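You operate a simulated robot arm through the tools that you are given. There is no shell and no other tool. Be economical: measure what you need, move in short steps, check, and stop when the job is done.

You are at the controls of a simulated robot arm. One attempt, no reset.

JOB
Flush the blue water out of the line into the drain tray.
Fine: fit the spout in the flush socket, nose over the tray, open the flush valve till the sight glass is clear, then shut it.

The check looks at the end state, three seconds after you hand in, the way a careful person would. Anything else that was tipped, shoved, dropped, spilled or broken makes it a failure.

ROBOT AND FRAMES
A 7-joint arm with a two-finger parallel gripper on a trunk, on a base that drives. Base frame: it is fixed to the floor where the robot stands at the start and does not move with it; the origin is under the middle of the robot, x ahead of it, y to its left, z up; the surface under the hand at the start is at about z = 904. Units: mm, rad, N and s.
With the tool pointing down near the work surface it reaches from about 380 to 760 mm from the robot's upright axis, wherever it stands. Its first joint turns from -2.496 to 2.496 rad. Places, roughly: drain tray [700, -300, 900]; flush sight glass [800, 0, 1200]; flush socket mouth [800, -100, 1000]; flush valve lever [800, -100, 1100]. Payload 3 kg.
The TCP is the grasp point between the finger pads, 30 mm short of the fingertips. In the tool frame z runs along the fingers and y along their closing line. The gripper opens to 110 mm. The fingers are 20 mm wide and 10 mm thick; the gripper's body (48 by 112 mm) begins 55 mm behind the TCP.
Orientation is that of the tool frame in the base frame, as a unit quaternion [x, y, z, w]. With the fingers straight down and closing along the base's y, the tool's x points along the base's -x, its y along +y and its z along -z.

CONTROLS
- The arm moves only by the tool jog_arm. Its argument "rows" is a list of rows, each a list of 7 numbers: the turn, a rotation vector about the tool's x, y, z in units of 5 degrees (1.0 is 5 degrees), then the shift along the tool's x, y, z in units of 40 mm (1.0 is 40 mm), then the finger opening in mm, from 0 to 110. In form: [[ax, ay, az, dx, dy, dz, gripper], ...]. A call has 1 to 10 rows; each row shifts and turns the commanded pose from where the row before left it, along the tool's axes as they then stand. A call with a number of a shift or a turn outside -1 to 1 is refused whole. A row lasts 0.2 s, in which the tool goes at most 50 mm and 0.15 rad; a call with a longer step from one row to the next is refused whole, and so is a gripper value outside its range. A pose out of reach is approached as far as the arm can. The call stops where the force on the tool passes 40 N (or 10 N more than at its start, if that is more) or the arm is blocked; 0.2 s more then pass. The fingers move at their own pace (about 108 mm/s each) and stop on an object; they squeeze with about 20 N. The grip force told is the motor's: it shows also when the fingers shut on nothing. Time passes only in rows, and 0.2 s behind the last, so rows that do not move let the fingers close. The reply holds the time, the measured pose of the TCP, the force on the tool along the base axes, the opening and the grip force, in the units named above and with some noise, with the torque about the TCP (base axes, N m) and any sound that the robot's microphone picked up.
- Cameras (640 x 400 px; columns grow to the right, rows downward): "scene" is now at [161.7, -12.3, 1710.3]; the picture's right is [-0.15, -0.99, -0.00], its down [-0.69, 0.10, -0.72] and it looks along [0.71, -0.11, -0.70] (base axes); focal length 274 px, centre (320, 200). "wrist" rides on the gripper at [72, 17, -103] in the tool frame; the picture's right is [-0.23, 0.97, 0.00], its down [-0.76, -0.18, -0.62] and it looks along [-0.61, -0.14, 0.78] (tool axes); focal length 222 px, centre (320, 200).
- get_image(camera): a new picture of that camera. The clock stands still meanwhile.
- slide_trunk(by): slides the trunk up (or, below 0, down) by that many mm; the arm and the scene camera ride with it, the base frame stays. It gives what a move gives, with no picture.
- roll_base(legs): drives the robot by 1 to 6 legs, each [ahead, left, turn to the left] in mm, mm and rad, along the robot's own axes; the way and the turn of a leg run together, so that a leg with both is an arc; at most 1500 mm and 3.142 rad a leg. The arm and the cameras ride along, it lands a little off, and it stops where it bumps. It gives what a move gives.
- head_to(pan, tilt): turns the head with the scene camera to pan (to the left, within 1.501 rad either way) and tilt (down, from -0.506 to 1.204), counted from straight ahead of the robot. It gives what a move gives.
- locate(camera, pixels): for up to 12 pixels [column, row] of the newest picture of that camera ("zoom" is the newest enlarged one), the place [x, y, z] in the base frame of the surface seen there, good to about 2 mm. The clock stands still meanwhile.
- enlarge(camera, box): a new picture of the part [left, top, right, bottom] of that camera's present view, enlarged. The clock stands still meanwhile.
- hand_in(): hands the job in; it is judged then, once.

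Keep the steps short. Do not move on a guess: measure, check each grasp and each placing, and mend mistakes. In all there are 80 turns and 68 pictures (those below and enlarged ones count). Leave the gripper open and the arm clear of the work at the hand-in unless told otherwise, and finish with a single line.

The tools are called after "Request:" by a JSON object that holds its "api" and its "payload". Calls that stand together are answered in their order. jog_arm: Moves the arm, as the interface text tells. Its arguments: {"type":"object","properties":{"rows":{"type":"array","items":{"type":"array","items":{"type":"number"}}}},"required":["rows"]} The other tools are called the same way: slide_trunk (by) slides the trunk up or down; roll_base (legs) drives the base; head_to (pan, tilt) turns the head that bears the scene camera; get_image (camera) takes a picture; locate (camera, pixels) gives the place of the surface under pixels of a picture; enlarge (camera, box) takes an enlarged picture of a part of a camera's view; hand_in () hands the job in.

At the start:

```text
time: 0.0
tool_pos: [697.6, -302.5, 1209.4]
orientation: [-0.001, 1.0, 0.0, 0.0]
ft_force: [-0.1, -0.2, -0.4]
ft_torque: [0.02, -0.02, -0.03]
gripper_width: 109.9
finger_force: 0.1
trunk travel left (down, up): [-825.0, 65.0]
robot x, y, heading: [3.8, 0.8, -0.004]
head pan, tilt: [-0.15, 0.77]
```

scene: 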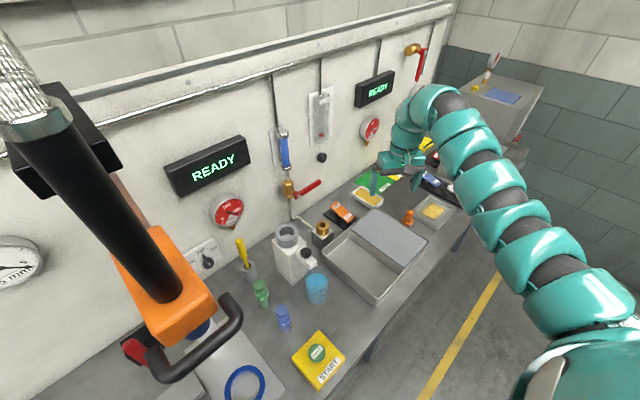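
wrist: 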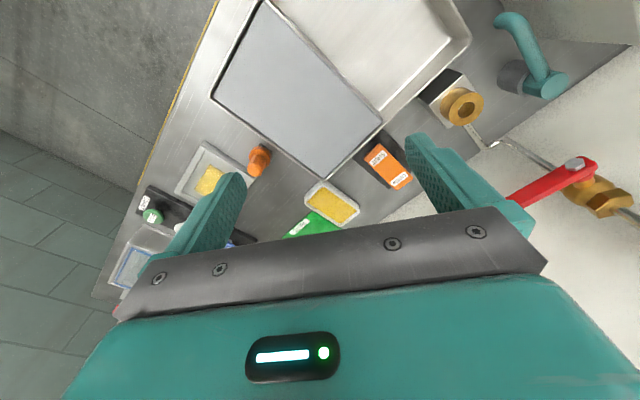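

I see the bench, a flush line with a blue sight glass, a red lever and a brass socket, and in the wrist view a teal bent spout near (530,60). I'll take closer looks first.

Request:
{"api": "enlarge", "payload": {"camera": "scene", "box": [220, 100, 380, 300]}}

Request:
{"api": "enlarge", "payload": {"camera": "wrist", "box": [380, 0, 640, 240]}}

Request:
{"api": "enlarge", "payload": {"camera": "scene", "box": [320, 130, 480, 250]}}

```text
2.00 times, centred on (300, 200) of scene
```

zoom: 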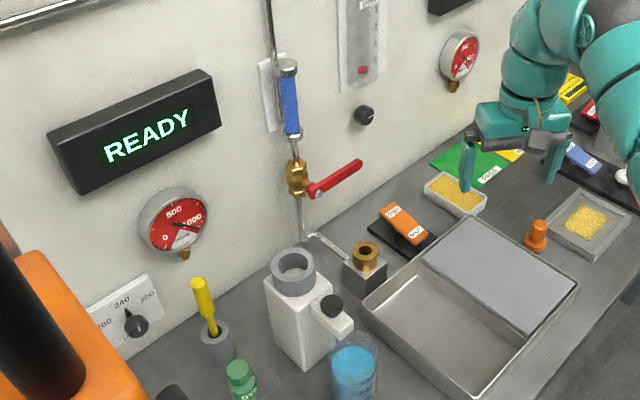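

```text
1.67 times, centred on (510, 120) of wrist
```

zoom: 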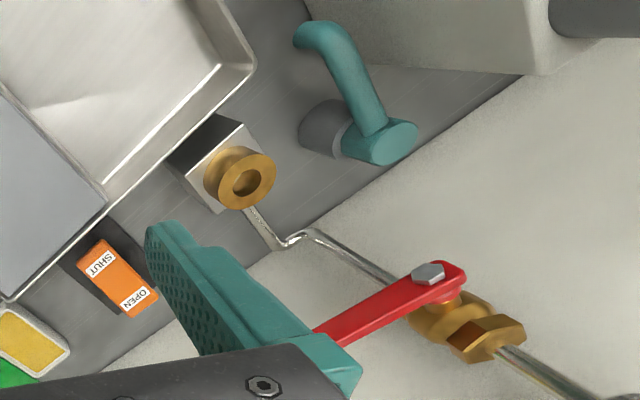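

```text
3.33 times, centred on (400, 190) of scene
```

zoom: 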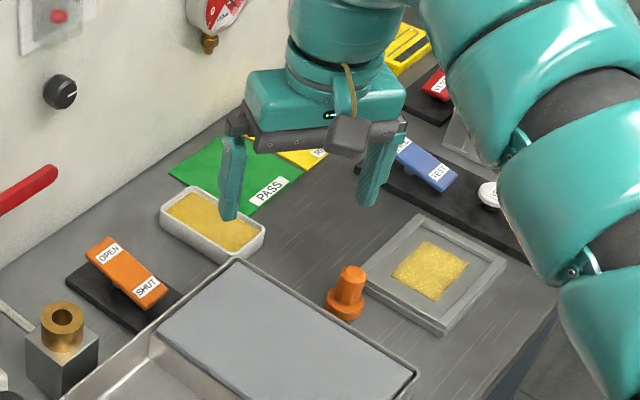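

I'll measure the spout, socket, lever, tray and holder.

Request:
{"api": "get_image", "payload": {"camera": "wrist"}}

Request:
{"api": "locate", "payload": {"camera": "wrist", "pixels": [[505, 18], [530, 50], [540, 85], [553, 86], [510, 78], [462, 104], [575, 163], [520, 195], [600, 197], [600, 25], [445, 85], [400, 165]]}}

Request:
{"api": "locate", "payload": {"camera": "scene", "pixels": [[323, 226], [318, 181], [292, 194], [284, 150], [288, 232], [340, 270], [400, 235], [376, 297], [343, 212], [408, 216], [316, 285], [350, 230]]}}

```text
62 pictures are left
```

wrist: 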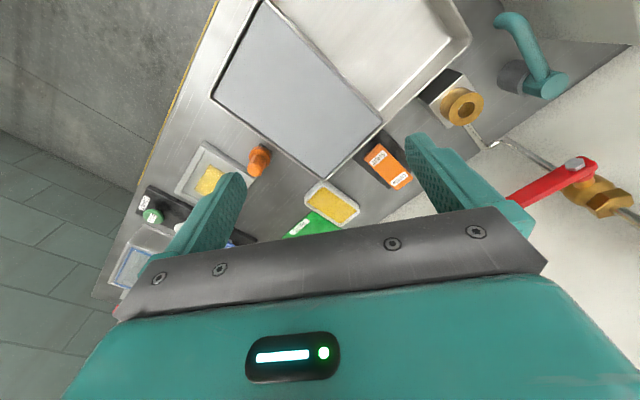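

```text
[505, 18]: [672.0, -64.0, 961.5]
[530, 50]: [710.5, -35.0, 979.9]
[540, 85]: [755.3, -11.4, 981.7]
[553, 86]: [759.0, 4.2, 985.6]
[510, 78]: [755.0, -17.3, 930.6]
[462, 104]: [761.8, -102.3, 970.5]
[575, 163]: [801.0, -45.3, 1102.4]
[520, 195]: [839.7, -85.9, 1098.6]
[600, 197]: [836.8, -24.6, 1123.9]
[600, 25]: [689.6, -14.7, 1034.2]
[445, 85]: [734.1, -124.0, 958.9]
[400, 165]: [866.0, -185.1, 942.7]
```

```text
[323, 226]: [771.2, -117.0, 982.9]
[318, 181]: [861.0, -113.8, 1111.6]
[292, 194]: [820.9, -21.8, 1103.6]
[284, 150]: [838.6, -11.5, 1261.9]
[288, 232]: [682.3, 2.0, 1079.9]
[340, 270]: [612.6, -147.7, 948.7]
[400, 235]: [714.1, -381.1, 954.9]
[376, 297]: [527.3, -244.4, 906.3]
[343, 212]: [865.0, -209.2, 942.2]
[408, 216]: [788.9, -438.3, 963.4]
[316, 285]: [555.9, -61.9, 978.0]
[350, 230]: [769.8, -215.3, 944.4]
```

The spout stands at about (757,-5), behind the white block (top z≈1080), with its nose toward (672,-64). I'll move the hand left at this height for a better look.

Request:
{"api": "jog_arm", "payload": {"rows": [[0, 0, 0, 0, 1, 0, 110], [0, 0, 0, 0, 1, 0, 110], [0, 0, 0, 0, 1, 0, 110], [0, 0, 0, 0.5, 1, 0, 110], [0, 0, 0, 0.5, 1, 0, 110]]}}

Request:
{"api": "get_image", "payload": {"camera": "wrist"}}

Request:
{"api": "get_image", "payload": {"camera": "scene"}}

```text
time: 1.2
tool_pos: [705.5, -158.0, 1215.3]
orientation: [0.001, 1.0, 0.001, 0.0]
ft_force: [-0.2, 0.0, 0.5]
ft_torque: [0.01, -0.01, -0.01]
gripper_width: 110.1
finger_force: 0.0
out of reach, approached as far as the arm can: row 1, 2, 5
trunk travel left (down, up): [-825.0, 65.0]
robot x, y, heading: [2.3, -1.5, 0.005]
head pan, tilt: [-0.15, 0.77]
```

```text
61 pictures are left
```

wrist: 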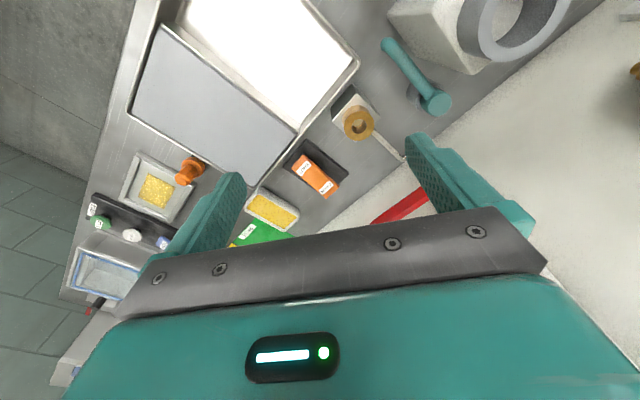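

```text
60 pictures are left
```

scene: 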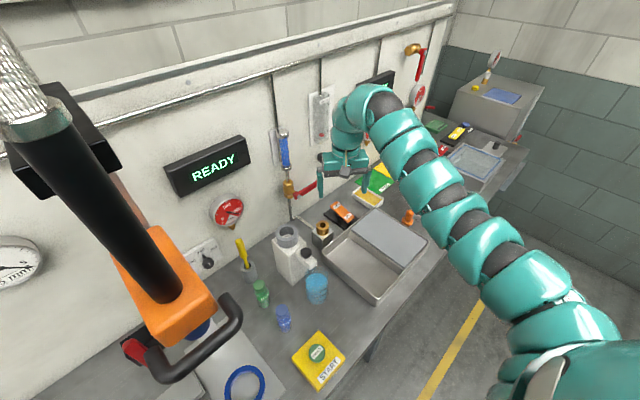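

The arm is at its reach limit here. I'll zoom on the spout and socket and measure, plus the bench's front edge for room to drive closer.

Request:
{"api": "enlarge", "payload": {"camera": "wrist", "box": [310, 10, 490, 170]}}

Request:
{"api": "locate", "payload": {"camera": "zoom", "pixels": [[290, 115], [330, 170], [380, 230], [430, 290], [440, 325], [350, 290], [180, 395], [140, 360], [165, 370], [110, 310], [400, 315], [265, 110]]}}

Request:
{"api": "locate", "payload": {"camera": "scene", "pixels": [[370, 350], [440, 275], [345, 385], [470, 240], [317, 369], [262, 385]]}}

```text
2.50 times, centred on (400, 90) of wrist
```

zoom: 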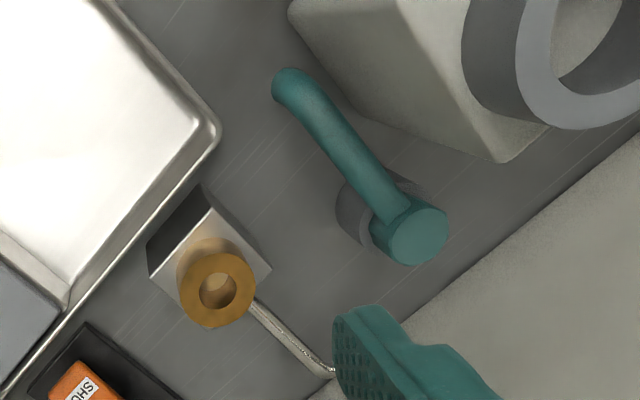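

```text
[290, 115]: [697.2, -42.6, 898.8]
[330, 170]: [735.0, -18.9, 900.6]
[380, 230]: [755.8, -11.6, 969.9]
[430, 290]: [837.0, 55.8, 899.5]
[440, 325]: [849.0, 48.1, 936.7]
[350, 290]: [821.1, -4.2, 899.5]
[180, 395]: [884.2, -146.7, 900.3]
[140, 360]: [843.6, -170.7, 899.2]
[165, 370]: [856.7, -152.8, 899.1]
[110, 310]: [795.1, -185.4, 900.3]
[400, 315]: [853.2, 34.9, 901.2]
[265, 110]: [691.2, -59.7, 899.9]
```

```text
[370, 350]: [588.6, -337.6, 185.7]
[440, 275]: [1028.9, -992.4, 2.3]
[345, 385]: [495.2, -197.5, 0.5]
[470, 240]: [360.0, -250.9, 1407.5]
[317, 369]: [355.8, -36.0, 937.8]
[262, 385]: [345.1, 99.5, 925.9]
```

Some of those landed just off the spout. I'll measure again with pixels well inside the spout, socket and bench edge.

Request:
{"api": "locate", "payload": {"camera": "zoom", "pixels": [[292, 85], [310, 110], [340, 150], [370, 190], [400, 222], [425, 235], [405, 250], [355, 215], [217, 285], [215, 320], [185, 295], [215, 255]]}}

Request:
{"api": "locate", "payload": {"camera": "scene", "pixels": [[355, 335], [365, 325], [430, 268], [420, 270], [465, 225], [385, 312], [400, 298], [345, 345], [330, 388]]}}

```text
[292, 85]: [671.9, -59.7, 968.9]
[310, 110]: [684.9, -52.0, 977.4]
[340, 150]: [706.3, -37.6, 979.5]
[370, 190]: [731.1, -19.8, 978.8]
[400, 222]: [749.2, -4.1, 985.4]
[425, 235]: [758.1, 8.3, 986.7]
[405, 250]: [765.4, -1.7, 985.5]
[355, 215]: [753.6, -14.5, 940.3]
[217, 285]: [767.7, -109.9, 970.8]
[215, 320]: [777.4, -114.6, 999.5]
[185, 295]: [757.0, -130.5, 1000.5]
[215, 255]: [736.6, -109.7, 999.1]
```

```text
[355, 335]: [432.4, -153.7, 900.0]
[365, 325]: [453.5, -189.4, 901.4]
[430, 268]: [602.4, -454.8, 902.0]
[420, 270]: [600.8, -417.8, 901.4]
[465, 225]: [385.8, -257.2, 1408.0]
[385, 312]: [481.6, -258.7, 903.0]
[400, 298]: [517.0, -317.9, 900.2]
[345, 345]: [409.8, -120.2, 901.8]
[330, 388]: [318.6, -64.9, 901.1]
```

The bench seems turned about 30° relative to me. I'll check the wall plane, the tray rim, and the valve lever/glass geometry.

Request:
{"api": "locate", "payload": {"camera": "scene", "pixels": [[345, 130], [260, 160], [200, 215], [340, 165], [270, 195], [325, 250], [375, 305], [427, 240], [368, 212], [300, 190], [310, 184], [287, 160]]}}

Request:
{"api": "enlarge", "payload": {"camera": "scene", "box": [260, 120, 340, 200]}}

Request:
{"api": "locate", "payload": {"camera": "wrist", "pixels": [[195, 5], [355, 65], [300, 130], [160, 25], [128, 110], [250, 180], [280, 60], [230, 110], [410, 205], [380, 217]]}}

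```text
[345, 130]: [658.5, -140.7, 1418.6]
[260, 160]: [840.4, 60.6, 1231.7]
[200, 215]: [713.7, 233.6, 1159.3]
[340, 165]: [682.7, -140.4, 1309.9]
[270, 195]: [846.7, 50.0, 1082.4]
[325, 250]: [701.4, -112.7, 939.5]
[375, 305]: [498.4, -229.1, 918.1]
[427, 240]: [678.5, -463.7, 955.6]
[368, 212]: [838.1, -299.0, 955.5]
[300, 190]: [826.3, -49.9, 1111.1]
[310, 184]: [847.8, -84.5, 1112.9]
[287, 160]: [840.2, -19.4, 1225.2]
```

```text
5.00 times, centred on (300, 160) of scene
```

zoom: 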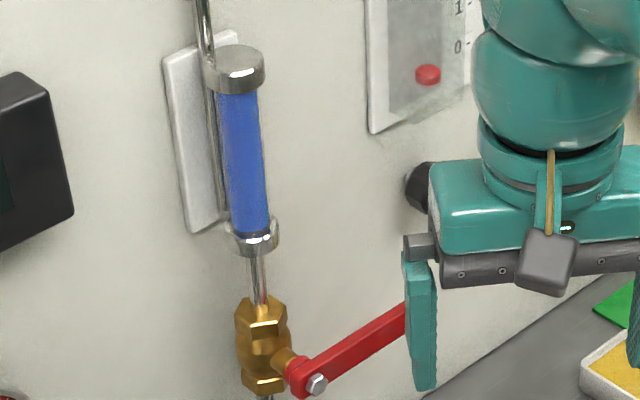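

```text
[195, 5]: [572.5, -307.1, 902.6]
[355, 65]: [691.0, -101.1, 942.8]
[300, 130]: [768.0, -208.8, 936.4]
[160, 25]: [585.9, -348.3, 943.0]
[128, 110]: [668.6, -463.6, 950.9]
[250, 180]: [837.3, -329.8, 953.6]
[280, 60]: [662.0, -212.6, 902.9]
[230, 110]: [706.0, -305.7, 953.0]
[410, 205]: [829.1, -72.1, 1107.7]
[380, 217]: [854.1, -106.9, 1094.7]
```

The wall and bench are turned by about 33°. The white pump-like block stands close to the spout, so I'll measure its extents and the holder before choosing the grasp.

Request:
{"api": "locate", "payload": {"camera": "wrist", "pixels": [[400, 10], [445, 65], [470, 70], [455, 40], [490, 55], [520, 58], [485, 15], [500, 5], [450, 10], [430, 100], [412, 95], [560, 15]]}}

Request:
{"api": "enlarge", "payload": {"camera": "scene", "box": [260, 210, 340, 300]}}

Request:
{"api": "locate", "payload": {"camera": "zoom", "pixels": [[110, 50], [200, 45], [160, 110], [115, 110], [210, 95], [140, 300], [210, 360], [270, 220], [290, 190], [340, 230], [340, 270], [240, 120]]}}

```text
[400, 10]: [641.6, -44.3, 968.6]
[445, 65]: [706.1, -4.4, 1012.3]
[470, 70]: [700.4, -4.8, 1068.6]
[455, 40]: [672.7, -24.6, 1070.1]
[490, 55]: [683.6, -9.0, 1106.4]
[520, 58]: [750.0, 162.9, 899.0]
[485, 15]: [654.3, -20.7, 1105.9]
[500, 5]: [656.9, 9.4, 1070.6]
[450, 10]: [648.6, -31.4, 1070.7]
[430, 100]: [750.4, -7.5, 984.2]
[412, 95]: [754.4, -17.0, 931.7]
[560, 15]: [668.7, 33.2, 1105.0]
```

```text
4.44 times, centred on (300, 255) of scene
```

zoom: 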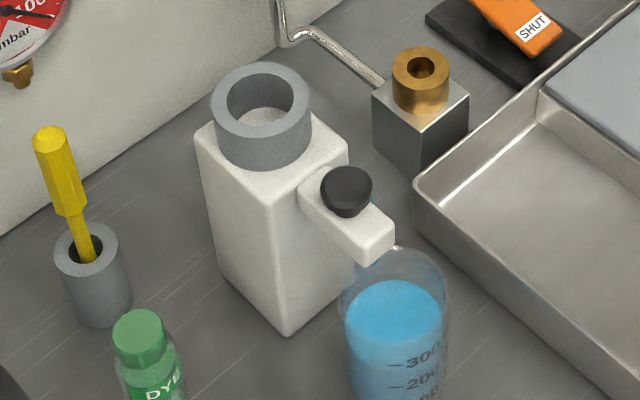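

```text
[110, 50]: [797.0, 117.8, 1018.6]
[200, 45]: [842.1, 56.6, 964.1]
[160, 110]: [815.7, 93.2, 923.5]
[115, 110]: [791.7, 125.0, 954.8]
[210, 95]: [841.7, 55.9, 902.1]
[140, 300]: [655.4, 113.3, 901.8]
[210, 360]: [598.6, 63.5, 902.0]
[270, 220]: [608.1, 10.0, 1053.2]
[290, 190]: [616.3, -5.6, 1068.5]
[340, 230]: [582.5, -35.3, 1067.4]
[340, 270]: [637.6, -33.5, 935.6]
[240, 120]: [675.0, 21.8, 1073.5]
```

The block (top z≈1070, ring 1106) and the lever leave only a narrow corridor, so I plan to grip the spout's tube with the hand leaned away from the block. For that the robot must stand further along the bench. I'll retract the hand and look down at the base clearance and to the right.

Request:
{"api": "jog_arm", "payload": {"rows": [[0, 0, 0, 1, 0, 0, 110], [0, 0, 0, 1, 0, 0, 110], [0, 0, 0, 1, 0, 0, 110], [0, 0, 0, 1, 0, 0, 110], [0, 0, 0, 1, 0, 0, 110]]}}

Request:
{"api": "head_to", "payload": {"pan": -0.6, "tilt": 1.15}}

Request:
{"api": "get_image", "payload": {"camera": "scene"}}

```text
time: 2.4
tool_pos: [704.3, -158.1, 1215.8]
orientation: [0.0, 1.0, 0.0, 0.0]
ft_force: [0.0, -0.2, 0.0]
ft_torque: [-0.05, 0.02, -0.05]
gripper_width: 109.9
finger_force: 0.2
out of reach, approached as far as the arm can: row 1, 2, 3, 4, 5
trunk travel left (down, up): [-825.0, 65.0]
robot x, y, heading: [0.9, -1.7, -0.001]
head pan, tilt: [-0.15, 0.77]
```

```text
time: 3.3
tool_pos: [704.8, -158.3, 1215.7]
orientation: [0.001, 1.0, 0.001, 0.0]
ft_force: [1.4, 0.1, -0.2]
ft_torque: [0.02, 0.01, -0.01]
gripper_width: 109.9
finger_force: 0.2
trunk travel left (down, up): [-825.0, 65.0]
robot x, y, heading: [-0.8, 1.8, 0.004]
head pan, tilt: [-0.6, 1.15]
```

```text
56 pictures are left
```

scene: 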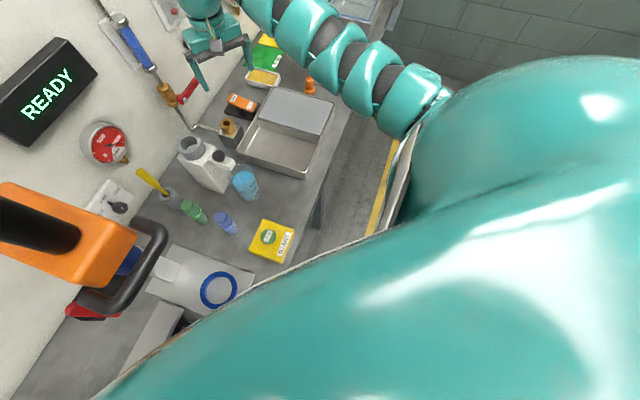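

The hand didn't retract; it seems stuck near a limit. I'll try a small test: back toward -y with a little retraction.

Request:
{"api": "jog_arm", "payload": {"rows": [[0, 0, 0, 0, -1, 0, 110], [0, 0, 0, 0.5, -1, 0, 110], [0, 0, 0, 1, 0, 0, 110]]}}

```text
time: 4.1
tool_pos: [702.7, -208.1, 1214.7]
orientation: [0.0, 1.0, 0.0, 0.0]
ft_force: [0.2, -0.2, -0.1]
ft_torque: [-0.01, 0.01, 0.02]
gripper_width: 109.9
finger_force: 0.1
out of reach, approached as far as the arm can: row 2, 3
trunk travel left (down, up): [-825.0, 65.0]
robot x, y, heading: [0.4, 1.8, 0.003]
head pan, tilt: [-0.6, 1.15]
```

Moving inward in x is refused at this height. I'll test lowering a little (clear of everything here at z>1150) and then retracting.

Request:
{"api": "jog_arm", "payload": {"rows": [[0, 0, 0, 0, 0, 0.5, 110], [0, 0, 0, 0, 0, 0.5, 110], [0, 0, 0, 0.5, 0, 0, 110], [0, 0, 0, 0.5, 0, 0, 110]]}}

```text
time: 5.1
tool_pos: [703.4, -207.0, 1215.6]
orientation: [0.0, 1.0, 0.0, -0.001]
ft_force: [0.5, 0.0, 0.4]
ft_torque: [0.03, 0.0, 0.0]
gripper_width: 110.0
finger_force: 0.1
out of reach, approached as far as the arm can: row 1, 2, 3, 4
trunk travel left (down, up): [-825.0, 65.0]
robot x, y, heading: [-0.4, -0.1, -0.002]
head pan, tilt: [-0.6, 1.15]
```

Still stuck, probably a joint limit. I'll test small single motions: -y again, then a yaw.

Request:
{"api": "jog_arm", "payload": {"rows": [[0, 0, 0, 0, -1, 0, 110], [0, 0, 0, 0, -1, 0, 110], [0, 0, 0, 0, 0, -0.5, 110]]}}

Request:
{"api": "jog_arm", "payload": {"rows": [[0, 0, 1, 0, 0, 0, 110], [0, 0, 1, 0, 0, 0, 110]]}}

Request:
{"api": "jog_arm", "payload": {"rows": [[0, 0, 0, 0.5, 0, 0, 110]]}}

```text
time: 5.9
tool_pos: [701.6, -285.6, 1235.2]
orientation: [0.001, 1.0, 0.0, -0.001]
ft_force: [0.8, -0.2, 0.8]
ft_torque: [-0.02, -0.02, 0.01]
gripper_width: 110.0
finger_force: 0.1
trunk travel left (down, up): [-825.0, 65.0]
robot x, y, heading: [1.1, -0.3, 0.003]
head pan, tilt: [-0.6, 1.15]
```

```text
time: 6.5
tool_pos: [703.1, -285.8, 1235.6]
orientation: [0.087, 0.996, 0.0, 0.001]
ft_force: [1.1, -1.1, 0.7]
ft_torque: [-0.01, 0.01, 0.01]
gripper_width: 110.0
finger_force: 0.0
trunk travel left (down, up): [-825.0, 65.0]
robot x, y, heading: [2.7, -1.4, 0.001]
head pan, tilt: [-0.6, 1.15]
```

```text
time: 6.9
tool_pos: [692.4, -284.6, 1235.1]
orientation: [0.087, 0.996, 0.0, 0.0]
ft_force: [-0.1, -1.3, 0.0]
ft_torque: [0.01, -0.02, 0.0]
gripper_width: 110.0
finger_force: 0.0
out of reach, approached as far as the arm can: row 1
trunk travel left (down, up): [-825.0, 65.0]
robot x, y, heading: [0.7, -0.5, 0.002]
head pan, tilt: [-0.6, 1.15]
```

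Up, -y and yaw work here. Now I'll test down from this spot.

Request:
{"api": "jog_arm", "payload": {"rows": [[0, 0, -1, 0, 0, 0, 110], [0, 0, -1, 0, 0, 0, 110], [0, 0, 0, 0, 0, 1, 110], [0, 0, 0, 0, 0, 1, 110]]}}

Request:
{"api": "jog_arm", "payload": {"rows": [[0, 0, 0, 1, 0, 0, 110]]}}

```text
time: 7.9
tool_pos: [693.1, -285.7, 1215.7]
orientation: [0.003, 1.0, 0.001, -0.001]
ft_force: [0.0, -0.6, -0.1]
ft_torque: [-0.01, 0.0, 0.0]
gripper_width: 109.9
finger_force: 0.0
out of reach, approached as far as the arm can: row 3, 4
trunk travel left (down, up): [-825.0, 65.0]
robot x, y, heading: [2.7, -0.8, 0.002]
head pan, tilt: [-0.6, 1.15]
```

```text
time: 8.3
tool_pos: [692.0, -285.4, 1216.6]
orientation: [0.002, 1.0, 0.0, -0.001]
ft_force: [-0.2, -0.6, 0.2]
ft_torque: [0.0, 0.01, -0.02]
gripper_width: 109.9
finger_force: 0.0
out of reach, approached as far as the arm can: row 1
trunk travel left (down, up): [-825.0, 65.0]
robot x, y, heading: [1.3, -0.9, -0.001]
head pan, tilt: [-0.6, 1.15]
```

The hand has a lower height limit for this trunk position (~1215). So the trunk will have to come down for the work. First I'll go up and retract.

Request:
{"api": "jog_arm", "payload": {"rows": [[0, 0, 0, 0, 0, -1, 110], [0, 0, 0, 0, 0, -1, 110], [0, 0, 0, 0, 0, -1, 110], [0, 0, 0, 1, 0, 0, 110], [0, 0, 0, 1, 0, 0, 110], [0, 0, 0, 1, 0, 0, 110]]}}

```text
time: 9.7
tool_pos: [673.0, -297.3, 1275.0]
orientation: [0.0, 1.0, 0.001, 0.001]
ft_force: [-0.5, 0.2, 0.1]
ft_torque: [-0.01, -0.03, -0.02]
gripper_width: 109.8
finger_force: 0.1
out of reach, approached as far as the arm can: row 2, 3, 4, 5, 6
trunk travel left (down, up): [-825.0, 65.0]
robot x, y, heading: [3.1, 0.3, 0.004]
head pan, tilt: [-0.6, 1.15]
```

The arm looks almost straight (elbow singular), which explains the thin range. It did creep inward a bit, so I'll repeat the retraction in steps to bend the elbow.

Request:
{"api": "jog_arm", "payload": {"rows": [[0, 0, 0, 1, 0, 0, 110], [0, 0, 0, 1, 0, 0, 110], [0, 0, 0, 1, 0, 0, 110], [0, 0, 0, 1, 0, 0, 110]]}}

Request:
{"api": "jog_arm", "payload": {"rows": [[0, 0, 0, 0.5, 0, 0, 110]]}}

Request:
{"api": "jog_arm", "payload": {"rows": [[0, 1, 0, 0, 0, 0, 110], [0, 1, 0, 0, 0, 0, 110]]}}

```text
time: 10.7
tool_pos: [675.5, -296.0, 1275.4]
orientation: [0.0, 1.0, 0.001, -0.001]
ft_force: [0.2, 0.4, -0.8]
ft_torque: [0.03, 0.01, 0.03]
gripper_width: 109.9
finger_force: 0.0
out of reach, approached as far as the arm can: row 1, 2, 3, 4
trunk travel left (down, up): [-825.0, 65.0]
robot x, y, heading: [-1.1, 1.7, 0.002]
head pan, tilt: [-0.6, 1.15]
```

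```text
time: 11.1
tool_pos: [674.6, -296.3, 1275.0]
orientation: [0.0, 1.0, -0.001, 0.0]
ft_force: [0.6, -1.4, 0.0]
ft_torque: [-0.01, 0.0, 0.0]
gripper_width: 110.1
finger_force: 0.2
out of reach, approached as far as the arm can: row 1
trunk travel left (down, up): [-825.0, 65.0]
robot x, y, heading: [1.0, -1.0, 0.001]
head pan, tilt: [-0.6, 1.15]
```

```text
time: 11.7
tool_pos: [688.5, -300.7, 1242.3]
orientation: [0.001, 0.996, 0.0, -0.086]
ft_force: [-0.4, 0.3, -0.1]
ft_torque: [-0.01, 0.01, 0.01]
gripper_width: 110.0
finger_force: 0.0
out of reach, approached as far as the arm can: row 1, 2
trunk travel left (down, up): [-825.0, 65.0]
robot x, y, heading: [0.3, -0.2, 0.001]
head pan, tilt: [-0.6, 1.15]
```

I'll tilt the opposite way (fingers forward) to pull the wrist back and see whether the elbow bends.

Request:
{"api": "jog_arm", "payload": {"rows": [[0, -1, 0, 0, 0, 0, 110], [0, -1, 0, 0, 0, 0, 110], [0, -1, 0, 0, 0, 0, 110], [0, -1, 0, 0, 0, 0, 110], [0, -1, 0, 0, 0, 0, 110], [0, -1, 0, 0, 0, 0, 110]]}}

Request:
{"api": "head_to", "payload": {"pan": -0.5, "tilt": 0.6}}

Request:
{"api": "get_image", "payload": {"camera": "scene"}}

```text
time: 13.1
tool_pos: [689.3, -300.1, 1243.1]
orientation: [0.001, 1.0, -0.001, 0.0]
ft_force: [-0.3, 0.3, 0.4]
ft_torque: [0.0, -0.01, 0.01]
gripper_width: 110.3
finger_force: 0.1
out of reach, approached as far as the arm can: row 3, 4, 5, 6
trunk travel left (down, up): [-825.0, 65.0]
robot x, y, heading: [-1.7, -0.7, 0.002]
head pan, tilt: [-0.6, 1.15]
```

```text
time: 14.1
tool_pos: [688.4, -300.1, 1243.7]
orientation: [0.001, 1.0, -0.001, -0.001]
ft_force: [-0.4, 0.9, 0.2]
ft_torque: [-0.02, -0.02, -0.01]
gripper_width: 110.1
finger_force: 0.1
trunk travel left (down, up): [-825.0, 65.0]
robot x, y, heading: [-0.1, -0.6, -0.006]
head pan, tilt: [-0.499, 0.6]
```

```text
55 pictures are left
```

scene: 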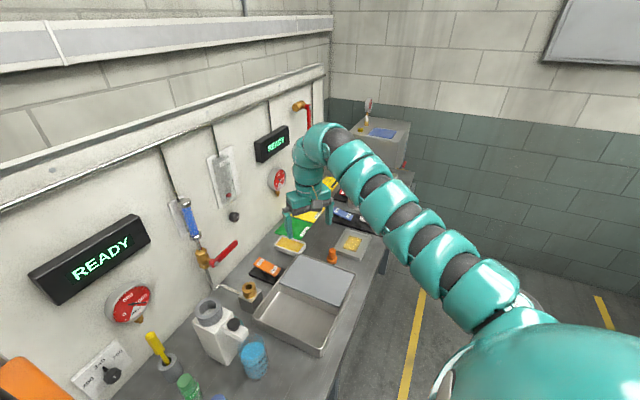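

Tilting back works but forward doesn't: a wrist limit. I'll try tilting back ~20°, then retracting and lowering so the elbow bends.

Request:
{"api": "jog_arm", "payload": {"rows": [[0, 1, 0, 0, 0, 0, 110], [0, 1, 0, 0, 0, 0, 110], [0, 1, 0, 0, 0, 0, 110], [0, 1, 0, 0, 0, 0, 110]]}}

Request:
{"api": "jog_arm", "payload": {"rows": [[0, 0, 0, 1, 0, 0, 110], [0, 0, 0, 1, 0, 0, 110], [0, 0, 0, 1, 0, 0, 110]]}}

Request:
{"api": "jog_arm", "payload": {"rows": [[0, 0, 0, 0, 0, -1, 110], [0, 0, 0, 0, 0, -1, 110]]}}

```text
time: 15.1
tool_pos: [701.4, -301.0, 1226.0]
orientation: [0.0, 0.985, 0.0, -0.174]
ft_force: [0.7, 0.9, 0.4]
ft_torque: [-0.06, 0.03, 0.02]
gripper_width: 110.0
finger_force: 0.1
out of reach, approached as far as the arm can: row 3, 4
trunk travel left (down, up): [-825.0, 65.0]
robot x, y, heading: [-1.1, -0.8, -0.003]
head pan, tilt: [-0.499, 0.6]
```

```text
time: 15.9
tool_pos: [628.4, -306.1, 1186.5]
orientation: [-0.001, 0.985, 0.001, -0.173]
ft_force: [-0.9, 0.5, 0.2]
ft_torque: [0.04, -0.03, -0.03]
gripper_width: 110.2
finger_force: 0.1
out of reach, approached as far as the arm can: row 1, 2, 3
trunk travel left (down, up): [-825.0, 65.0]
robot x, y, heading: [-0.7, 1.0, 0.009]
head pan, tilt: [-0.499, 0.6]
```

```text
time: 16.5
tool_pos: [681.0, -311.8, 1214.4]
orientation: [0.001, 0.985, 0.001, -0.173]
ft_force: [-0.5, 0.3, -0.5]
ft_torque: [-0.02, 0.01, 0.01]
gripper_width: 109.8
finger_force: 0.0
out of reach, approached as far as the arm can: row 1, 2
trunk travel left (down, up): [-825.0, 65.0]
robot x, y, heading: [2.0, 0.1, -0.004]
head pan, tilt: [-0.499, 0.6]
```

With tilt the wrist does come in. I'll tilt further (to ~40°) and command inward and down to bend the elbow.

Request:
{"api": "jog_arm", "payload": {"rows": [[0, 1, 0, 0, 0, 0, 110], [0, 1, 0, 0, 0, 0, 110], [0, 1, 0, 0, 0, 0, 110], [0, 1, 0, 0, 0, 0, 110]]}}

Request:
{"api": "jog_arm", "payload": {"rows": [[0, 0, 0, 0.7, 0, 0.7, 110], [0, 0, 0, 0.7, 0, 0.7, 110], [0, 0, 0, 0.7, 0, 0.7, 110]]}}

Request:
{"api": "get_image", "payload": {"camera": "scene"}}

```text
time: 17.5
tool_pos: [679.4, -310.5, 1211.3]
orientation: [0.0, 0.976, 0.001, -0.217]
ft_force: [-0.2, -0.2, 0.0]
ft_torque: [-0.03, -0.01, 0.02]
gripper_width: 109.9
finger_force: 0.1
out of reach, approached as far as the arm can: row 1, 2, 3, 4
trunk travel left (down, up): [-825.0, 65.0]
robot x, y, heading: [-0.4, 1.6, -0.002]
head pan, tilt: [-0.499, 0.6]
```

```text
time: 18.3
tool_pos: [592.4, -313.2, 1161.0]
orientation: [-0.002, 0.977, 0.0, -0.215]
ft_force: [-1.0, 0.2, 0.5]
ft_torque: [0.01, 0.0, 0.01]
gripper_width: 110.2
finger_force: 0.1
out of reach, approached as far as the arm can: row 1, 2, 3
trunk travel left (down, up): [-825.0, 65.0]
robot x, y, heading: [0.3, -0.6, -0.0]
head pan, tilt: [-0.499, 0.6]
```

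```text
54 pictures are left
```

scene: 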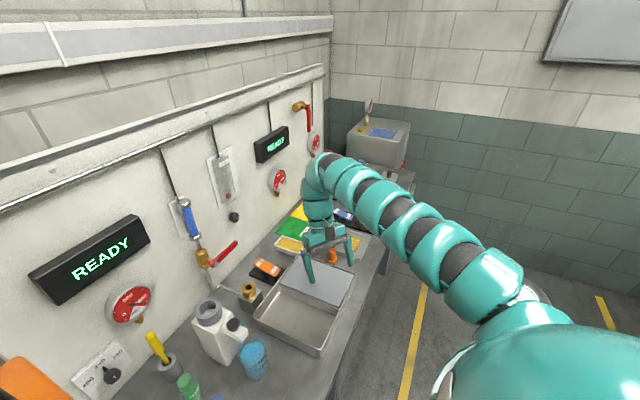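

It came in to x=592, z=1161 and the elbow is bending. I'll continue inward/down, then un-tilt.

Request:
{"api": "jog_arm", "payload": {"rows": [[0, 0, 0, 0.7, 0, 0.4, 110], [0, 0, 0, 0.7, 0, 0.4, 110], [0, 0, 0, 0.7, 0, 0.4, 110]]}}

Request:
{"api": "jog_arm", "payload": {"rows": [[0, -1, 0, 0, 0, 0, 110], [0, -1, 0, 0, 0, 0, 110], [0, -1, 0, 0, 0, 0, 110], [0, -1, 0, 0, 0, 0, 110], [0, -1, 0, 0, 0, 0, 110]]}}

```text
time: 19.1
tool_pos: [591.4, -330.1, 1153.4]
orientation: [0.0, 0.976, 0.001, -0.217]
ft_force: [0.6, 0.4, 0.3]
ft_torque: [0.02, -0.01, 0.01]
gripper_width: 110.0
finger_force: 0.1
out of reach, approached as far as the arm can: row 1, 2, 3
trunk travel left (down, up): [-825.0, 65.0]
robot x, y, heading: [-1.4, 0.2, -0.001]
head pan, tilt: [-0.499, 0.6]
```

```text
time: 20.3
tool_pos: [687.4, -355.2, 1160.7]
orientation: [0.0, 1.0, 0.001, -0.001]
ft_force: [0.7, 0.8, -0.1]
ft_torque: [-0.03, 0.03, 0.0]
gripper_width: 110.2
finger_force: 0.0
out of reach, approached as far as the arm can: row 1, 2, 3, 4, 5
trunk travel left (down, up): [-825.0, 65.0]
robot x, y, heading: [1.1, -2.0, -0.005]
head pan, tilt: [-0.499, 0.6]
```

The tool can't point down close-in with the trunk this high; the trunk should be lower relative to the work. I'll lower the trunk 100 mm (tool to z≈1060, still >100 mm above the tray cover) and then try raising and retracting.

Request:
{"api": "slide_trunk", "payload": {"by": -100}}

Request:
{"api": "jog_arm", "payload": {"rows": [[0, 0, 0, 0, 0, -1, 110], [0, 0, 0, 0, 0, -1, 110], [0, 0, 0, 0, 0, -1, 110], [0, 0, 0, 0.5, 0, -1, 110], [0, 0, 0, 0.5, 0, -1, 110], [0, 0, 0, 0.5, 0, -1, 110]]}}

```text
time: 21.6
tool_pos: [688.4, -355.3, 1061.1]
orientation: [0.0, 1.0, 0.0, -0.001]
ft_force: [0.3, -0.6, 0.0]
ft_torque: [-0.02, -0.01, 0.02]
gripper_width: 110.1
finger_force: 0.0
trunk travel left (down, up): [-725.0, 165.0]
robot x, y, heading: [-0.1, 0.4, 0.0]
head pan, tilt: [-0.499, 0.6]
```

```text
time: 23.0
tool_pos: [678.6, -369.7, 1184.4]
orientation: [0.0, 1.0, 0.0, 0.0]
ft_force: [-0.9, 0.0, 0.7]
ft_torque: [-0.02, 0.02, -0.03]
gripper_width: 110.1
finger_force: 0.1
out of reach, approached as far as the arm can: row 4, 5, 6
trunk travel left (down, up): [-725.0, 165.0]
robot x, y, heading: [2.6, -1.2, -0.002]
head pan, tilt: [-0.499, 0.6]
```

All this fits a wrist stuck on a sphere: the elbow is pinned straight. I'll push outward to reset the elbow through straight, then go inward in the same call.

Request:
{"api": "jog_arm", "payload": {"rows": [[0, 0, 0, 0, 0, 1, 110], [0, 0, 0, 0, 0, 0.5, 110], [0, 0, 0, -1, 0, 0, 110], [0, 0, 0, -1, 0, 0, 110], [0, 0, 0, 1, 0, 0, 110], [0, 0, 0, 1, 0, 0, 110], [0, 0, 0, 1, 0, 0, 110], [0, 0, 0, 1, 0, 0, 110]]}}

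Request:
{"api": "get_image", "payload": {"camera": "scene"}}

```text
time: 24.8
tool_pos: [668.1, -371.3, 1129.5]
orientation: [0.001, 1.0, 0.001, -0.002]
ft_force: [0.0, -0.8, 0.6]
ft_torque: [0.0, -0.01, -0.01]
gripper_width: 110.0
finger_force: 0.1
out of reach, approached as far as the arm can: row 7, 8
trunk travel left (down, up): [-725.0, 165.0]
robot x, y, heading: [-1.3, -1.2, 0.002]
head pan, tilt: [-0.499, 0.6]
```

```text
53 pictures are left
```

scene: 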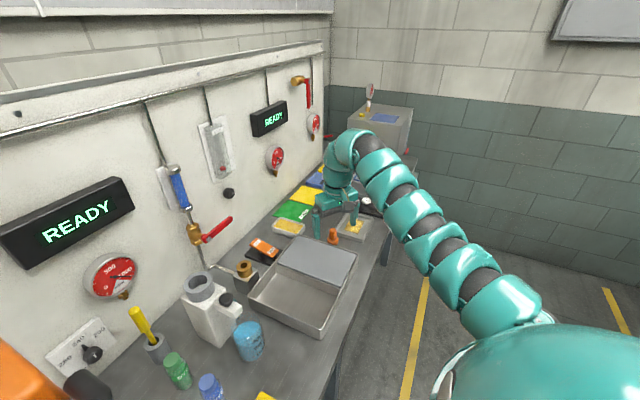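

Outward was fine, so this is an inner limit, not the outer one. I'll go outward and down (staying ≥60 mm above things) and test how far in I can come at lower height.

Request:
{"api": "jog_arm", "payload": {"rows": [[0, 0, 0, -1, 0, 0, 110], [0, 0, 0, 0, 0, 1, 110], [0, 0, 0, 0, 0, 1, 110], [0, 0, 0, 1, 0, 0, 110], [0, 0, 0, 1, 0, 0, 110], [0, 0, 0, 1, 0, 0, 110], [0, 0, 0, 1, 0, 0, 110]]}}

Request:
{"api": "jog_arm", "payload": {"rows": [[0, 0, 0, 0.5, 0, 0, 110]]}}

```text
time: 26.4
tool_pos: [678.4, -372.7, 1047.9]
orientation: [0.0, 1.0, 0.001, -0.001]
ft_force: [0.2, -0.5, 1.6]
ft_torque: [0.02, 0.01, -0.02]
gripper_width: 110.1
finger_force: 0.1
out of reach, approached as far as the arm can: row 4, 5, 6, 7
trunk travel left (down, up): [-725.0, 165.0]
robot x, y, heading: [0.4, -0.2, 0.001]
head pan, tilt: [-0.499, 0.6]
```

```text
time: 26.8
tool_pos: [679.3, -371.3, 1048.3]
orientation: [0.0, 1.0, 0.001, -0.001]
ft_force: [-0.2, 0.1, -0.4]
ft_torque: [-0.01, 0.03, 0.0]
gripper_width: 109.8
finger_force: 0.0
out of reach, approached as far as the arm can: row 1
trunk travel left (down, up): [-725.0, 165.0]
robot x, y, heading: [0.6, -1.5, 0.001]
head pan, tilt: [-0.499, 0.6]
```

Inner limit is still ~680. Perhaps it's the wrist roll; I'll yaw the tool −30° (the yaw I need for the spout anyway) and try retracting again.

Request:
{"api": "jog_arm", "payload": {"rows": [[0, 0, -1, 0, 0, 0, 110], [0, 0, -1, 0, 0, 0, 110], [0, 0, -1, 0, 0, 0, 110], [0, 0, -1, 0, 0, 0, 110], [0, 0, -1, 0, 0, 0, 110], [0, 0, -1, 0, 0, 0, 110], [0, 0, 0, 1, 0, 0, 110], [0, 0, 0, 1, 0, 0, 110]]}}

Request:
{"api": "jog_arm", "payload": {"rows": [[0, 0, 0, 0, 1, 0, 110], [0, 0, 0, 0, 1, 0, 110], [0, 0, 0, 0, 1, 0, 110]]}}

```text
time: 28.6
tool_pos: [679.7, -371.4, 1046.1]
orientation: [-0.259, 0.966, 0.0, -0.001]
ft_force: [0.1, 0.0, 0.0]
ft_torque: [0.0, 0.03, -0.01]
gripper_width: 110.0
finger_force: 0.1
out of reach, approached as far as the arm can: row 7, 8
trunk travel left (down, up): [-725.0, 165.0]
robot x, y, heading: [-1.1, -2.1, -0.0]
head pan, tilt: [-0.499, 0.6]
```

```text
time: 29.4
tool_pos: [679.1, -371.6, 1045.6]
orientation: [-0.259, 0.966, 0.0, -0.001]
ft_force: [0.4, 0.5, 0.1]
ft_torque: [0.02, 0.01, -0.02]
gripper_width: 110.0
finger_force: 0.1
out of reach, approached as far as the arm can: row 1, 2, 3
trunk travel left (down, up): [-725.0, 165.0]
robot x, y, heading: [0.6, 3.5, 0.001]
head pan, tilt: [-0.499, 0.6]
```

Inward stays blocked in any direction. I'll map the outer side: go base +x step by step and see where it stops, at this safe height.

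Request:
{"api": "jog_arm", "payload": {"rows": [[0, 0, 0, -0.87, -0.5, 0, 110], [0, 0, 0, -0.87, -0.5, 0, 110], [0, 0, 0, -0.87, -0.5, 0, 110], [0, 0, 0, -0.87, -0.5, 0, 110], [0, 0, 0, -0.87, -0.5, 0, 110], [0, 0, 0, -0.87, -0.5, 0, 110]]}}

Request:
{"api": "get_image", "payload": {"camera": "scene"}}

```text
time: 30.8
tool_pos: [780.0, -369.9, 1043.4]
orientation: [-0.259, 0.966, 0.001, -0.001]
ft_force: [-0.2, 0.1, 0.2]
ft_torque: [0.01, -0.01, 0.01]
gripper_width: 110.2
finger_force: 0.0
out of reach, approached as far as the arm can: row 3, 4, 5, 6
trunk travel left (down, up): [-725.0, 165.0]
robot x, y, heading: [0.0, 0.8, 0.001]
head pan, tilt: [-0.499, 0.6]
```

```text
52 pictures are left
```

scene: 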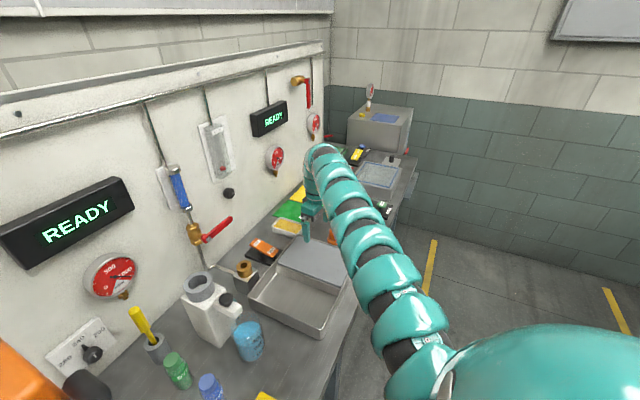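

The usable band here is x≈680–780, with the elbow swinging out to the right. I'll test raising the hand here (relative to trunk), then retract, to see if the elbow can fold upward instead.

Request:
{"api": "jog_arm", "payload": {"rows": [[0, 0, 0, 0, 0, -1, 110], [0, 0, 0, 0, 0, -1, 110], [0, 0, 0, 0, 0, -1, 110], [0, 0, 0, 0, 0, -1, 110], [0, 0, 0, 0, 0, -1, 110], [0, 0, 0, 0, 0, -1, 110], [0, 0, 0, 0, 0, -1, 110], [0, 0, 0, 0, 0, -1, 110]]}}

Request:
{"api": "jog_arm", "payload": {"rows": [[0, 0, 0, 0.87, 0.5, 0, 110], [0, 0, 0, 0.87, 0.5, 0, 110], [0, 0, 0, 0.87, 0.5, 0, 110], [0, 0, 0, 0.87, 0.5, 0, 110], [0, 0, 0, 0.87, 0.5, 0, 110], [0, 0, 0, 0.87, 0.5, 0, 110]]}}

Request:
{"api": "get_image", "payload": {"camera": "scene"}}

```text
time: 32.6
tool_pos: [759.1, -353.7, 1219.6]
orientation: [-0.259, 0.966, 0.0, -0.002]
ft_force: [-0.2, -0.4, -0.6]
ft_torque: [-0.02, 0.0, -0.01]
gripper_width: 110.0
finger_force: 0.0
out of reach, approached as far as the arm can: row 3, 4, 5, 6, 7, 8
trunk travel left (down, up): [-725.0, 165.0]
robot x, y, heading: [5.1, -5.1, -0.001]
head pan, tilt: [-0.499, 0.6]
```

```text
time: 34.0
tool_pos: [654.7, -364.0, 1173.6]
orientation: [-0.259, 0.966, 0.002, -0.001]
ft_force: [-0.5, -0.3, -0.6]
ft_torque: [-0.02, 0.0, -0.02]
gripper_width: 110.1
finger_force: 0.0
out of reach, approached as far as the arm can: row 1, 2, 3, 4, 5, 6
trunk travel left (down, up): [-725.0, 165.0]
robot x, y, heading: [0.7, -0.5, 0.002]
head pan, tilt: [-0.499, 0.6]
```

```text
51 pictures are left
```

scene: 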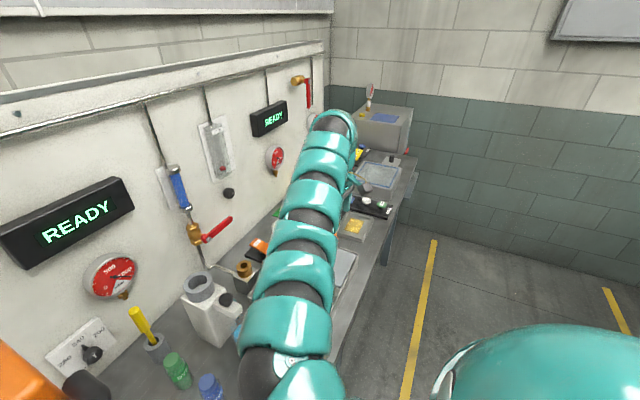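

The elbow has now swung to the other side. I'll try retracting again from this configuration.

Request:
{"api": "jog_arm", "payload": {"rows": [[0, 0, 0, 0.87, 0.5, 0, 110], [0, 0, 0, 0.87, 0.5, 0, 110], [0, 0, 0, 0.87, 0.5, 0, 110], [0, 0, 0, 0.87, 0.5, 0, 110]]}}

Request:
{"api": "jog_arm", "payload": {"rows": [[0, 0, 0, 0, 0, 1, 110], [0, 0, 0, 0, 0, 1, 110], [0, 0, 0, 0.87, 0.5, 0, 110], [0, 0, 0, 0.87, 0.5, 0, 110], [0, 0, 0, 0.87, 0.5, 0, 110]]}}

```text
time: 35.0
tool_pos: [655.7, -364.0, 1174.0]
orientation: [-0.26, 0.966, 0.001, -0.001]
ft_force: [-0.5, 0.1, -0.6]
ft_torque: [-0.01, 0.02, -0.03]
gripper_width: 110.2
finger_force: 0.0
out of reach, approached as far as the arm can: row 1, 2, 3, 4
trunk travel left (down, up): [-725.0, 165.0]
robot x, y, heading: [-0.7, 2.7, -0.0]
head pan, tilt: [-0.499, 0.6]
```

```text
time: 36.2
tool_pos: [655.3, -364.7, 1174.0]
orientation: [-0.259, 0.966, 0.001, -0.003]
ft_force: [-0.4, -0.5, -0.8]
ft_torque: [0.02, -0.03, 0.04]
gripper_width: 109.9
finger_force: 0.1
out of reach, approached as far as the arm can: row 1, 2, 3, 4, 5
trunk travel left (down, up): [-725.0, 165.0]
robot x, y, heading: [0.4, -3.2, -0.001]
head pan, tilt: [-0.499, 0.6]
```

Inner limit shrinks as the hand gets higher relative to the trunk. I'll try going up in several steps here with inward motion after.

Request:
{"api": "jog_arm", "payload": {"rows": [[0, 0, 0, 0, 0, -1, 110], [0, 0, 0, 0, 0, -1, 110], [0, 0, 0, 0, 0, -1, 110], [0, 0, 0, 0, 0, -1, 110]]}}

Request:
{"api": "jog_arm", "payload": {"rows": [[0, 0, 0, 0.87, 0.5, 0, 110], [0, 0, 0, 0.87, 0.5, 0, 110], [0, 0, 0, 0.87, 0.5, 0, 110], [0, 0, 0, 0.87, 0.5, 0, 110]]}}

Request:
{"api": "get_image", "payload": {"camera": "scene"}}

```text
time: 37.2
tool_pos: [709.1, -383.7, 1200.5]
orientation: [-0.258, 0.966, 0.0, -0.001]
ft_force: [-0.2, -0.4, 0.1]
ft_torque: [0.03, 0.04, 0.0]
gripper_width: 109.8
finger_force: 0.2
out of reach, approached as far as the arm can: row 1, 2, 3, 4
trunk travel left (down, up): [-725.0, 165.0]
robot x, y, heading: [-0.4, -1.6, -0.003]
head pan, tilt: [-0.499, 0.6]
```

```text
time: 38.2
tool_pos: [643.7, -395.2, 1174.6]
orientation: [-0.259, 0.966, 0.001, -0.002]
ft_force: [-0.3, 1.0, -0.5]
ft_torque: [0.01, -0.02, -0.01]
gripper_width: 109.8
finger_force: 0.0
out of reach, approached as far as the arm can: row 1, 2, 3, 4
trunk travel left (down, up): [-725.0, 165.0]
robot x, y, heading: [-1.3, -0.3, 0.002]
head pan, tilt: [-0.499, 0.6]
```

```text
50 pictures are left
```

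scene: 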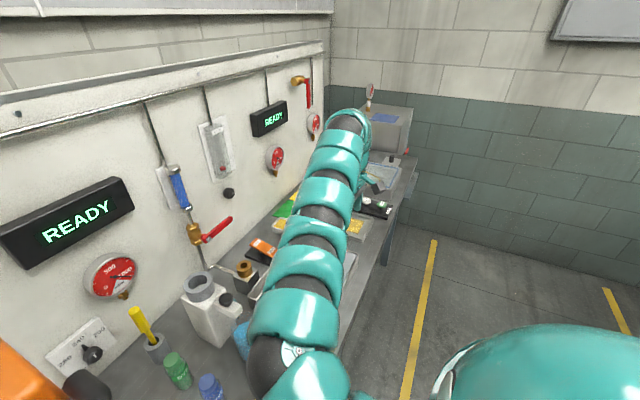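

The region is narrow at this height. The stated 380–760 range holds near the work surface, i.e. with the hand far below the shoulder, so I'll raise the trunk fully, then go out and down and test there.

Request:
{"api": "slide_trunk", "payload": {"by": 165}}

Request:
{"api": "jog_arm", "payload": {"rows": [[0, 0, 0, -0.87, -0.5, 0, 110], [0, 0, 0, -0.87, -0.5, 0, 110], [0, 0, 0, -0.4, -0.23, 0.8, 110], [0, 0, 0, 0, 0, 1, 110], [0, 0, 0, 0, 0, 1, 110], [0, 0, 0, 0, 0, 1, 110], [0, 0, 0, 0, 0, 1, 110], [0, 0, 0, 0, 0, 1, 110]]}}

```text
time: 40.1
tool_pos: [643.7, -395.8, 1338.3]
orientation: [-0.259, 0.966, 0.002, -0.002]
ft_force: [-1.4, 0.8, 0.6]
ft_torque: [-0.03, -0.04, 0.0]
gripper_width: 110.2
finger_force: 0.2
trunk travel left (down, up): [-890.0, 0.0]
robot x, y, heading: [1.3, -2.4, -0.001]
head pan, tilt: [-0.499, 0.6]
```

```text
time: 41.9
tool_pos: [738.4, -395.4, 1105.9]
orientation: [-0.259, 0.966, 0.001, -0.002]
ft_force: [-0.4, 0.5, 0.2]
ft_torque: [0.0, 0.01, 0.03]
gripper_width: 109.9
finger_force: 0.2
trunk travel left (down, up): [-890.0, 0.0]
robot x, y, heading: [-0.3, -4.7, -0.0]
head pan, tilt: [-0.499, 0.6]
```

Everything was reachable on that path. Now at z=1106 (trunk at top) I'll go a bit lower and retract inward.

Request:
{"api": "jog_arm", "payload": {"rows": [[0, 0, 0, 0, 0, 1, 110], [0, 0, 0, 0.5, 0.3, 0.5, 110], [0, 0, 0, 0.87, 0.5, 0, 110], [0, 0, 0, 0.87, 0.5, 0, 110], [0, 0, 0, 0.87, 0.5, 0, 110], [0, 0, 0, 0.87, 0.5, 0, 110], [0, 0, 0, 0.87, 0.5, 0, 110], [0, 0, 0, 0.87, 0.5, 0, 110]]}}

Request:
{"api": "get_image", "payload": {"camera": "scene"}}

```text
time: 43.7
tool_pos: [556.8, -436.3, 985.7]
orientation: [-0.259, 0.966, 0.001, -0.002]
ft_force: [0.3, -0.2, 0.9]
ft_torque: [0.03, 0.02, 0.02]
gripper_width: 110.2
finger_force: 0.0
out of reach, approached as far as the arm can: row 4, 5, 6, 7, 8
trunk travel left (down, up): [-890.0, 0.0]
robot x, y, heading: [-1.4, -0.1, -0.002]
head pan, tilt: [-0.499, 0.6]
```

```text
49 pictures are left
```

scene: 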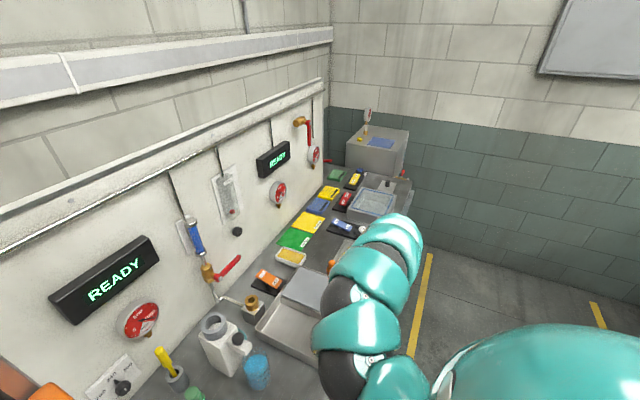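

At lower relative height, retraction works well (x=557). So trunk at top is right. Now I'll raise the hand back to a safe height (out and up), and measure things to the right for a parallel drive along the bench.

Request:
{"api": "jog_arm", "payload": {"rows": [[0, 0, 0, 0, 0, -0.5, 110], [0, 0, 0, -0.4, -0.23, -1, 110], [0, 0, 0, -0.4, -0.23, -1, 110], [0, 0, 0, -0.4, -0.23, -1, 110], [0, 0, 0, -0.4, -0.23, -1, 110]]}}

Request:
{"api": "locate", "payload": {"camera": "scene", "pixels": [[360, 150], [395, 145], [380, 175], [375, 200], [345, 225], [280, 190], [403, 185], [330, 260]]}}

Request:
{"api": "get_image", "payload": {"camera": "scene"}}

```text
time: 44.9
tool_pos: [654.4, -452.7, 1147.9]
orientation: [-0.26, 0.966, 0.001, -0.002]
ft_force: [0.2, -0.5, 0.3]
ft_torque: [0.0, -0.05, 0.03]
gripper_width: 110.0
finger_force: 0.1
out of reach, approached as far as the arm can: row 1, 2, 3
trunk travel left (down, up): [-890.0, 0.0]
robot x, y, heading: [-0.5, -1.3, 0.003]
head pan, tilt: [-0.499, 0.6]
```

```text
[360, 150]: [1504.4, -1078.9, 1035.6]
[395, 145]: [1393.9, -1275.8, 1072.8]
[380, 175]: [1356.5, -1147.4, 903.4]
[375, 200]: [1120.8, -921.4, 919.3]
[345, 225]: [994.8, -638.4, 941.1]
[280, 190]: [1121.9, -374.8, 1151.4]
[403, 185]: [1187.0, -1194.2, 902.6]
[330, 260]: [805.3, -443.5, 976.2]
```

```text
48 pictures are left
```

scene: 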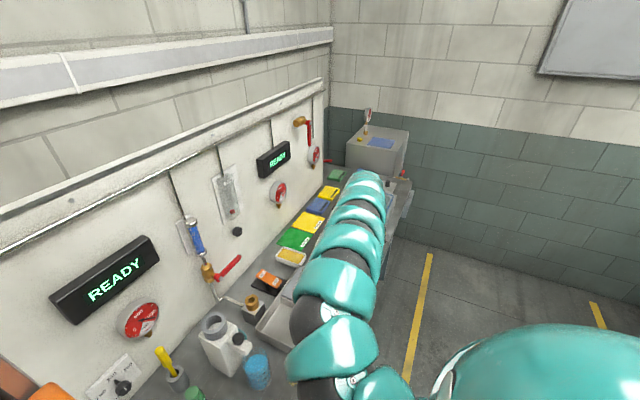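

Nothing tall near the path. I'll drive 250 mm parallel to the bench (ahead 125, right 217), hand at z≈1148.

Request:
{"api": "roll_base", "payload": {"legs": [[125, -217, 0]]}}

Request:
{"api": "head_to", "payload": {"pan": 0.3, "tilt": 0.75}}

Request:
{"api": "get_image", "payload": {"camera": "scene"}}

```text
time: 46.7
tool_pos: [781.1, -665.1, 1147.8]
orientation: [-0.263, 0.965, 0.002, -0.003]
ft_force: [0.8, -0.5, 0.1]
ft_torque: [0.03, -0.03, 0.0]
gripper_width: 109.9
finger_force: 0.1
trunk travel left (down, up): [-890.0, 0.0]
robot x, y, heading: [119.8, -219.6, 0.01]
head pan, tilt: [-0.499, 0.6]
```

```text
time: 47.8
tool_pos: [781.3, -664.6, 1147.5]
orientation: [-0.263, 0.965, 0.001, -0.002]
ft_force: [-0.5, -0.3, -0.6]
ft_torque: [0.04, 0.02, 0.03]
gripper_width: 109.7
finger_force: 0.0
trunk travel left (down, up): [-890.0, 0.0]
robot x, y, heading: [123.3, -218.4, 0.014]
head pan, tilt: [0.3, 0.75]
```

```text
47 pictures are left
```

scene: 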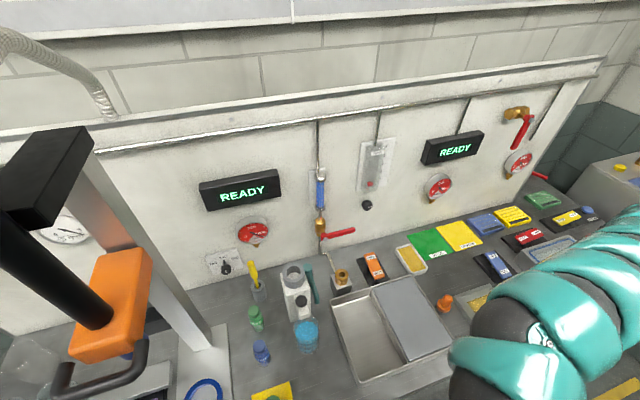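

Good view now; the spout is visible at (313,285) behind the block. I'll enlarge and measure spout, socket, block, lever.

Request:
{"api": "enlarge", "payload": {"camera": "scene", "box": [270, 190, 400, 320]}}

Request:
{"api": "enlarge", "payload": {"camera": "scene", "box": [285, 245, 365, 320]}}

```text
3.08 times, centred on (335, 255) of scene
```

zoom: 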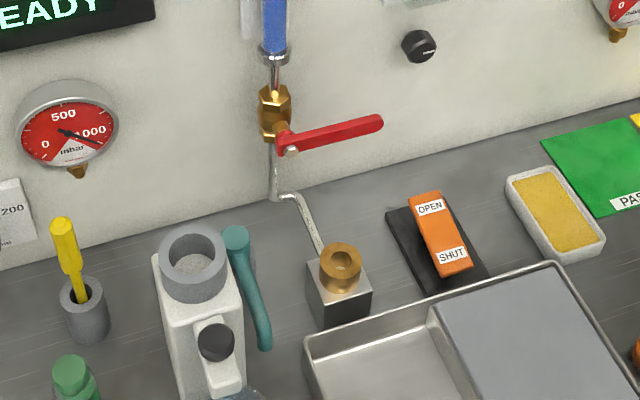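

```text
5.33 times, centred on (325, 282) of scene
```

zoom: 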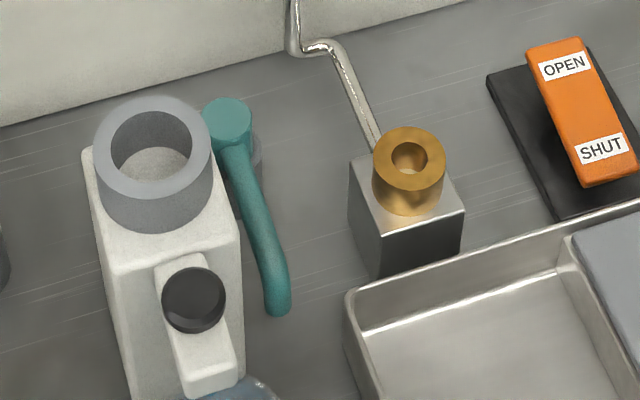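

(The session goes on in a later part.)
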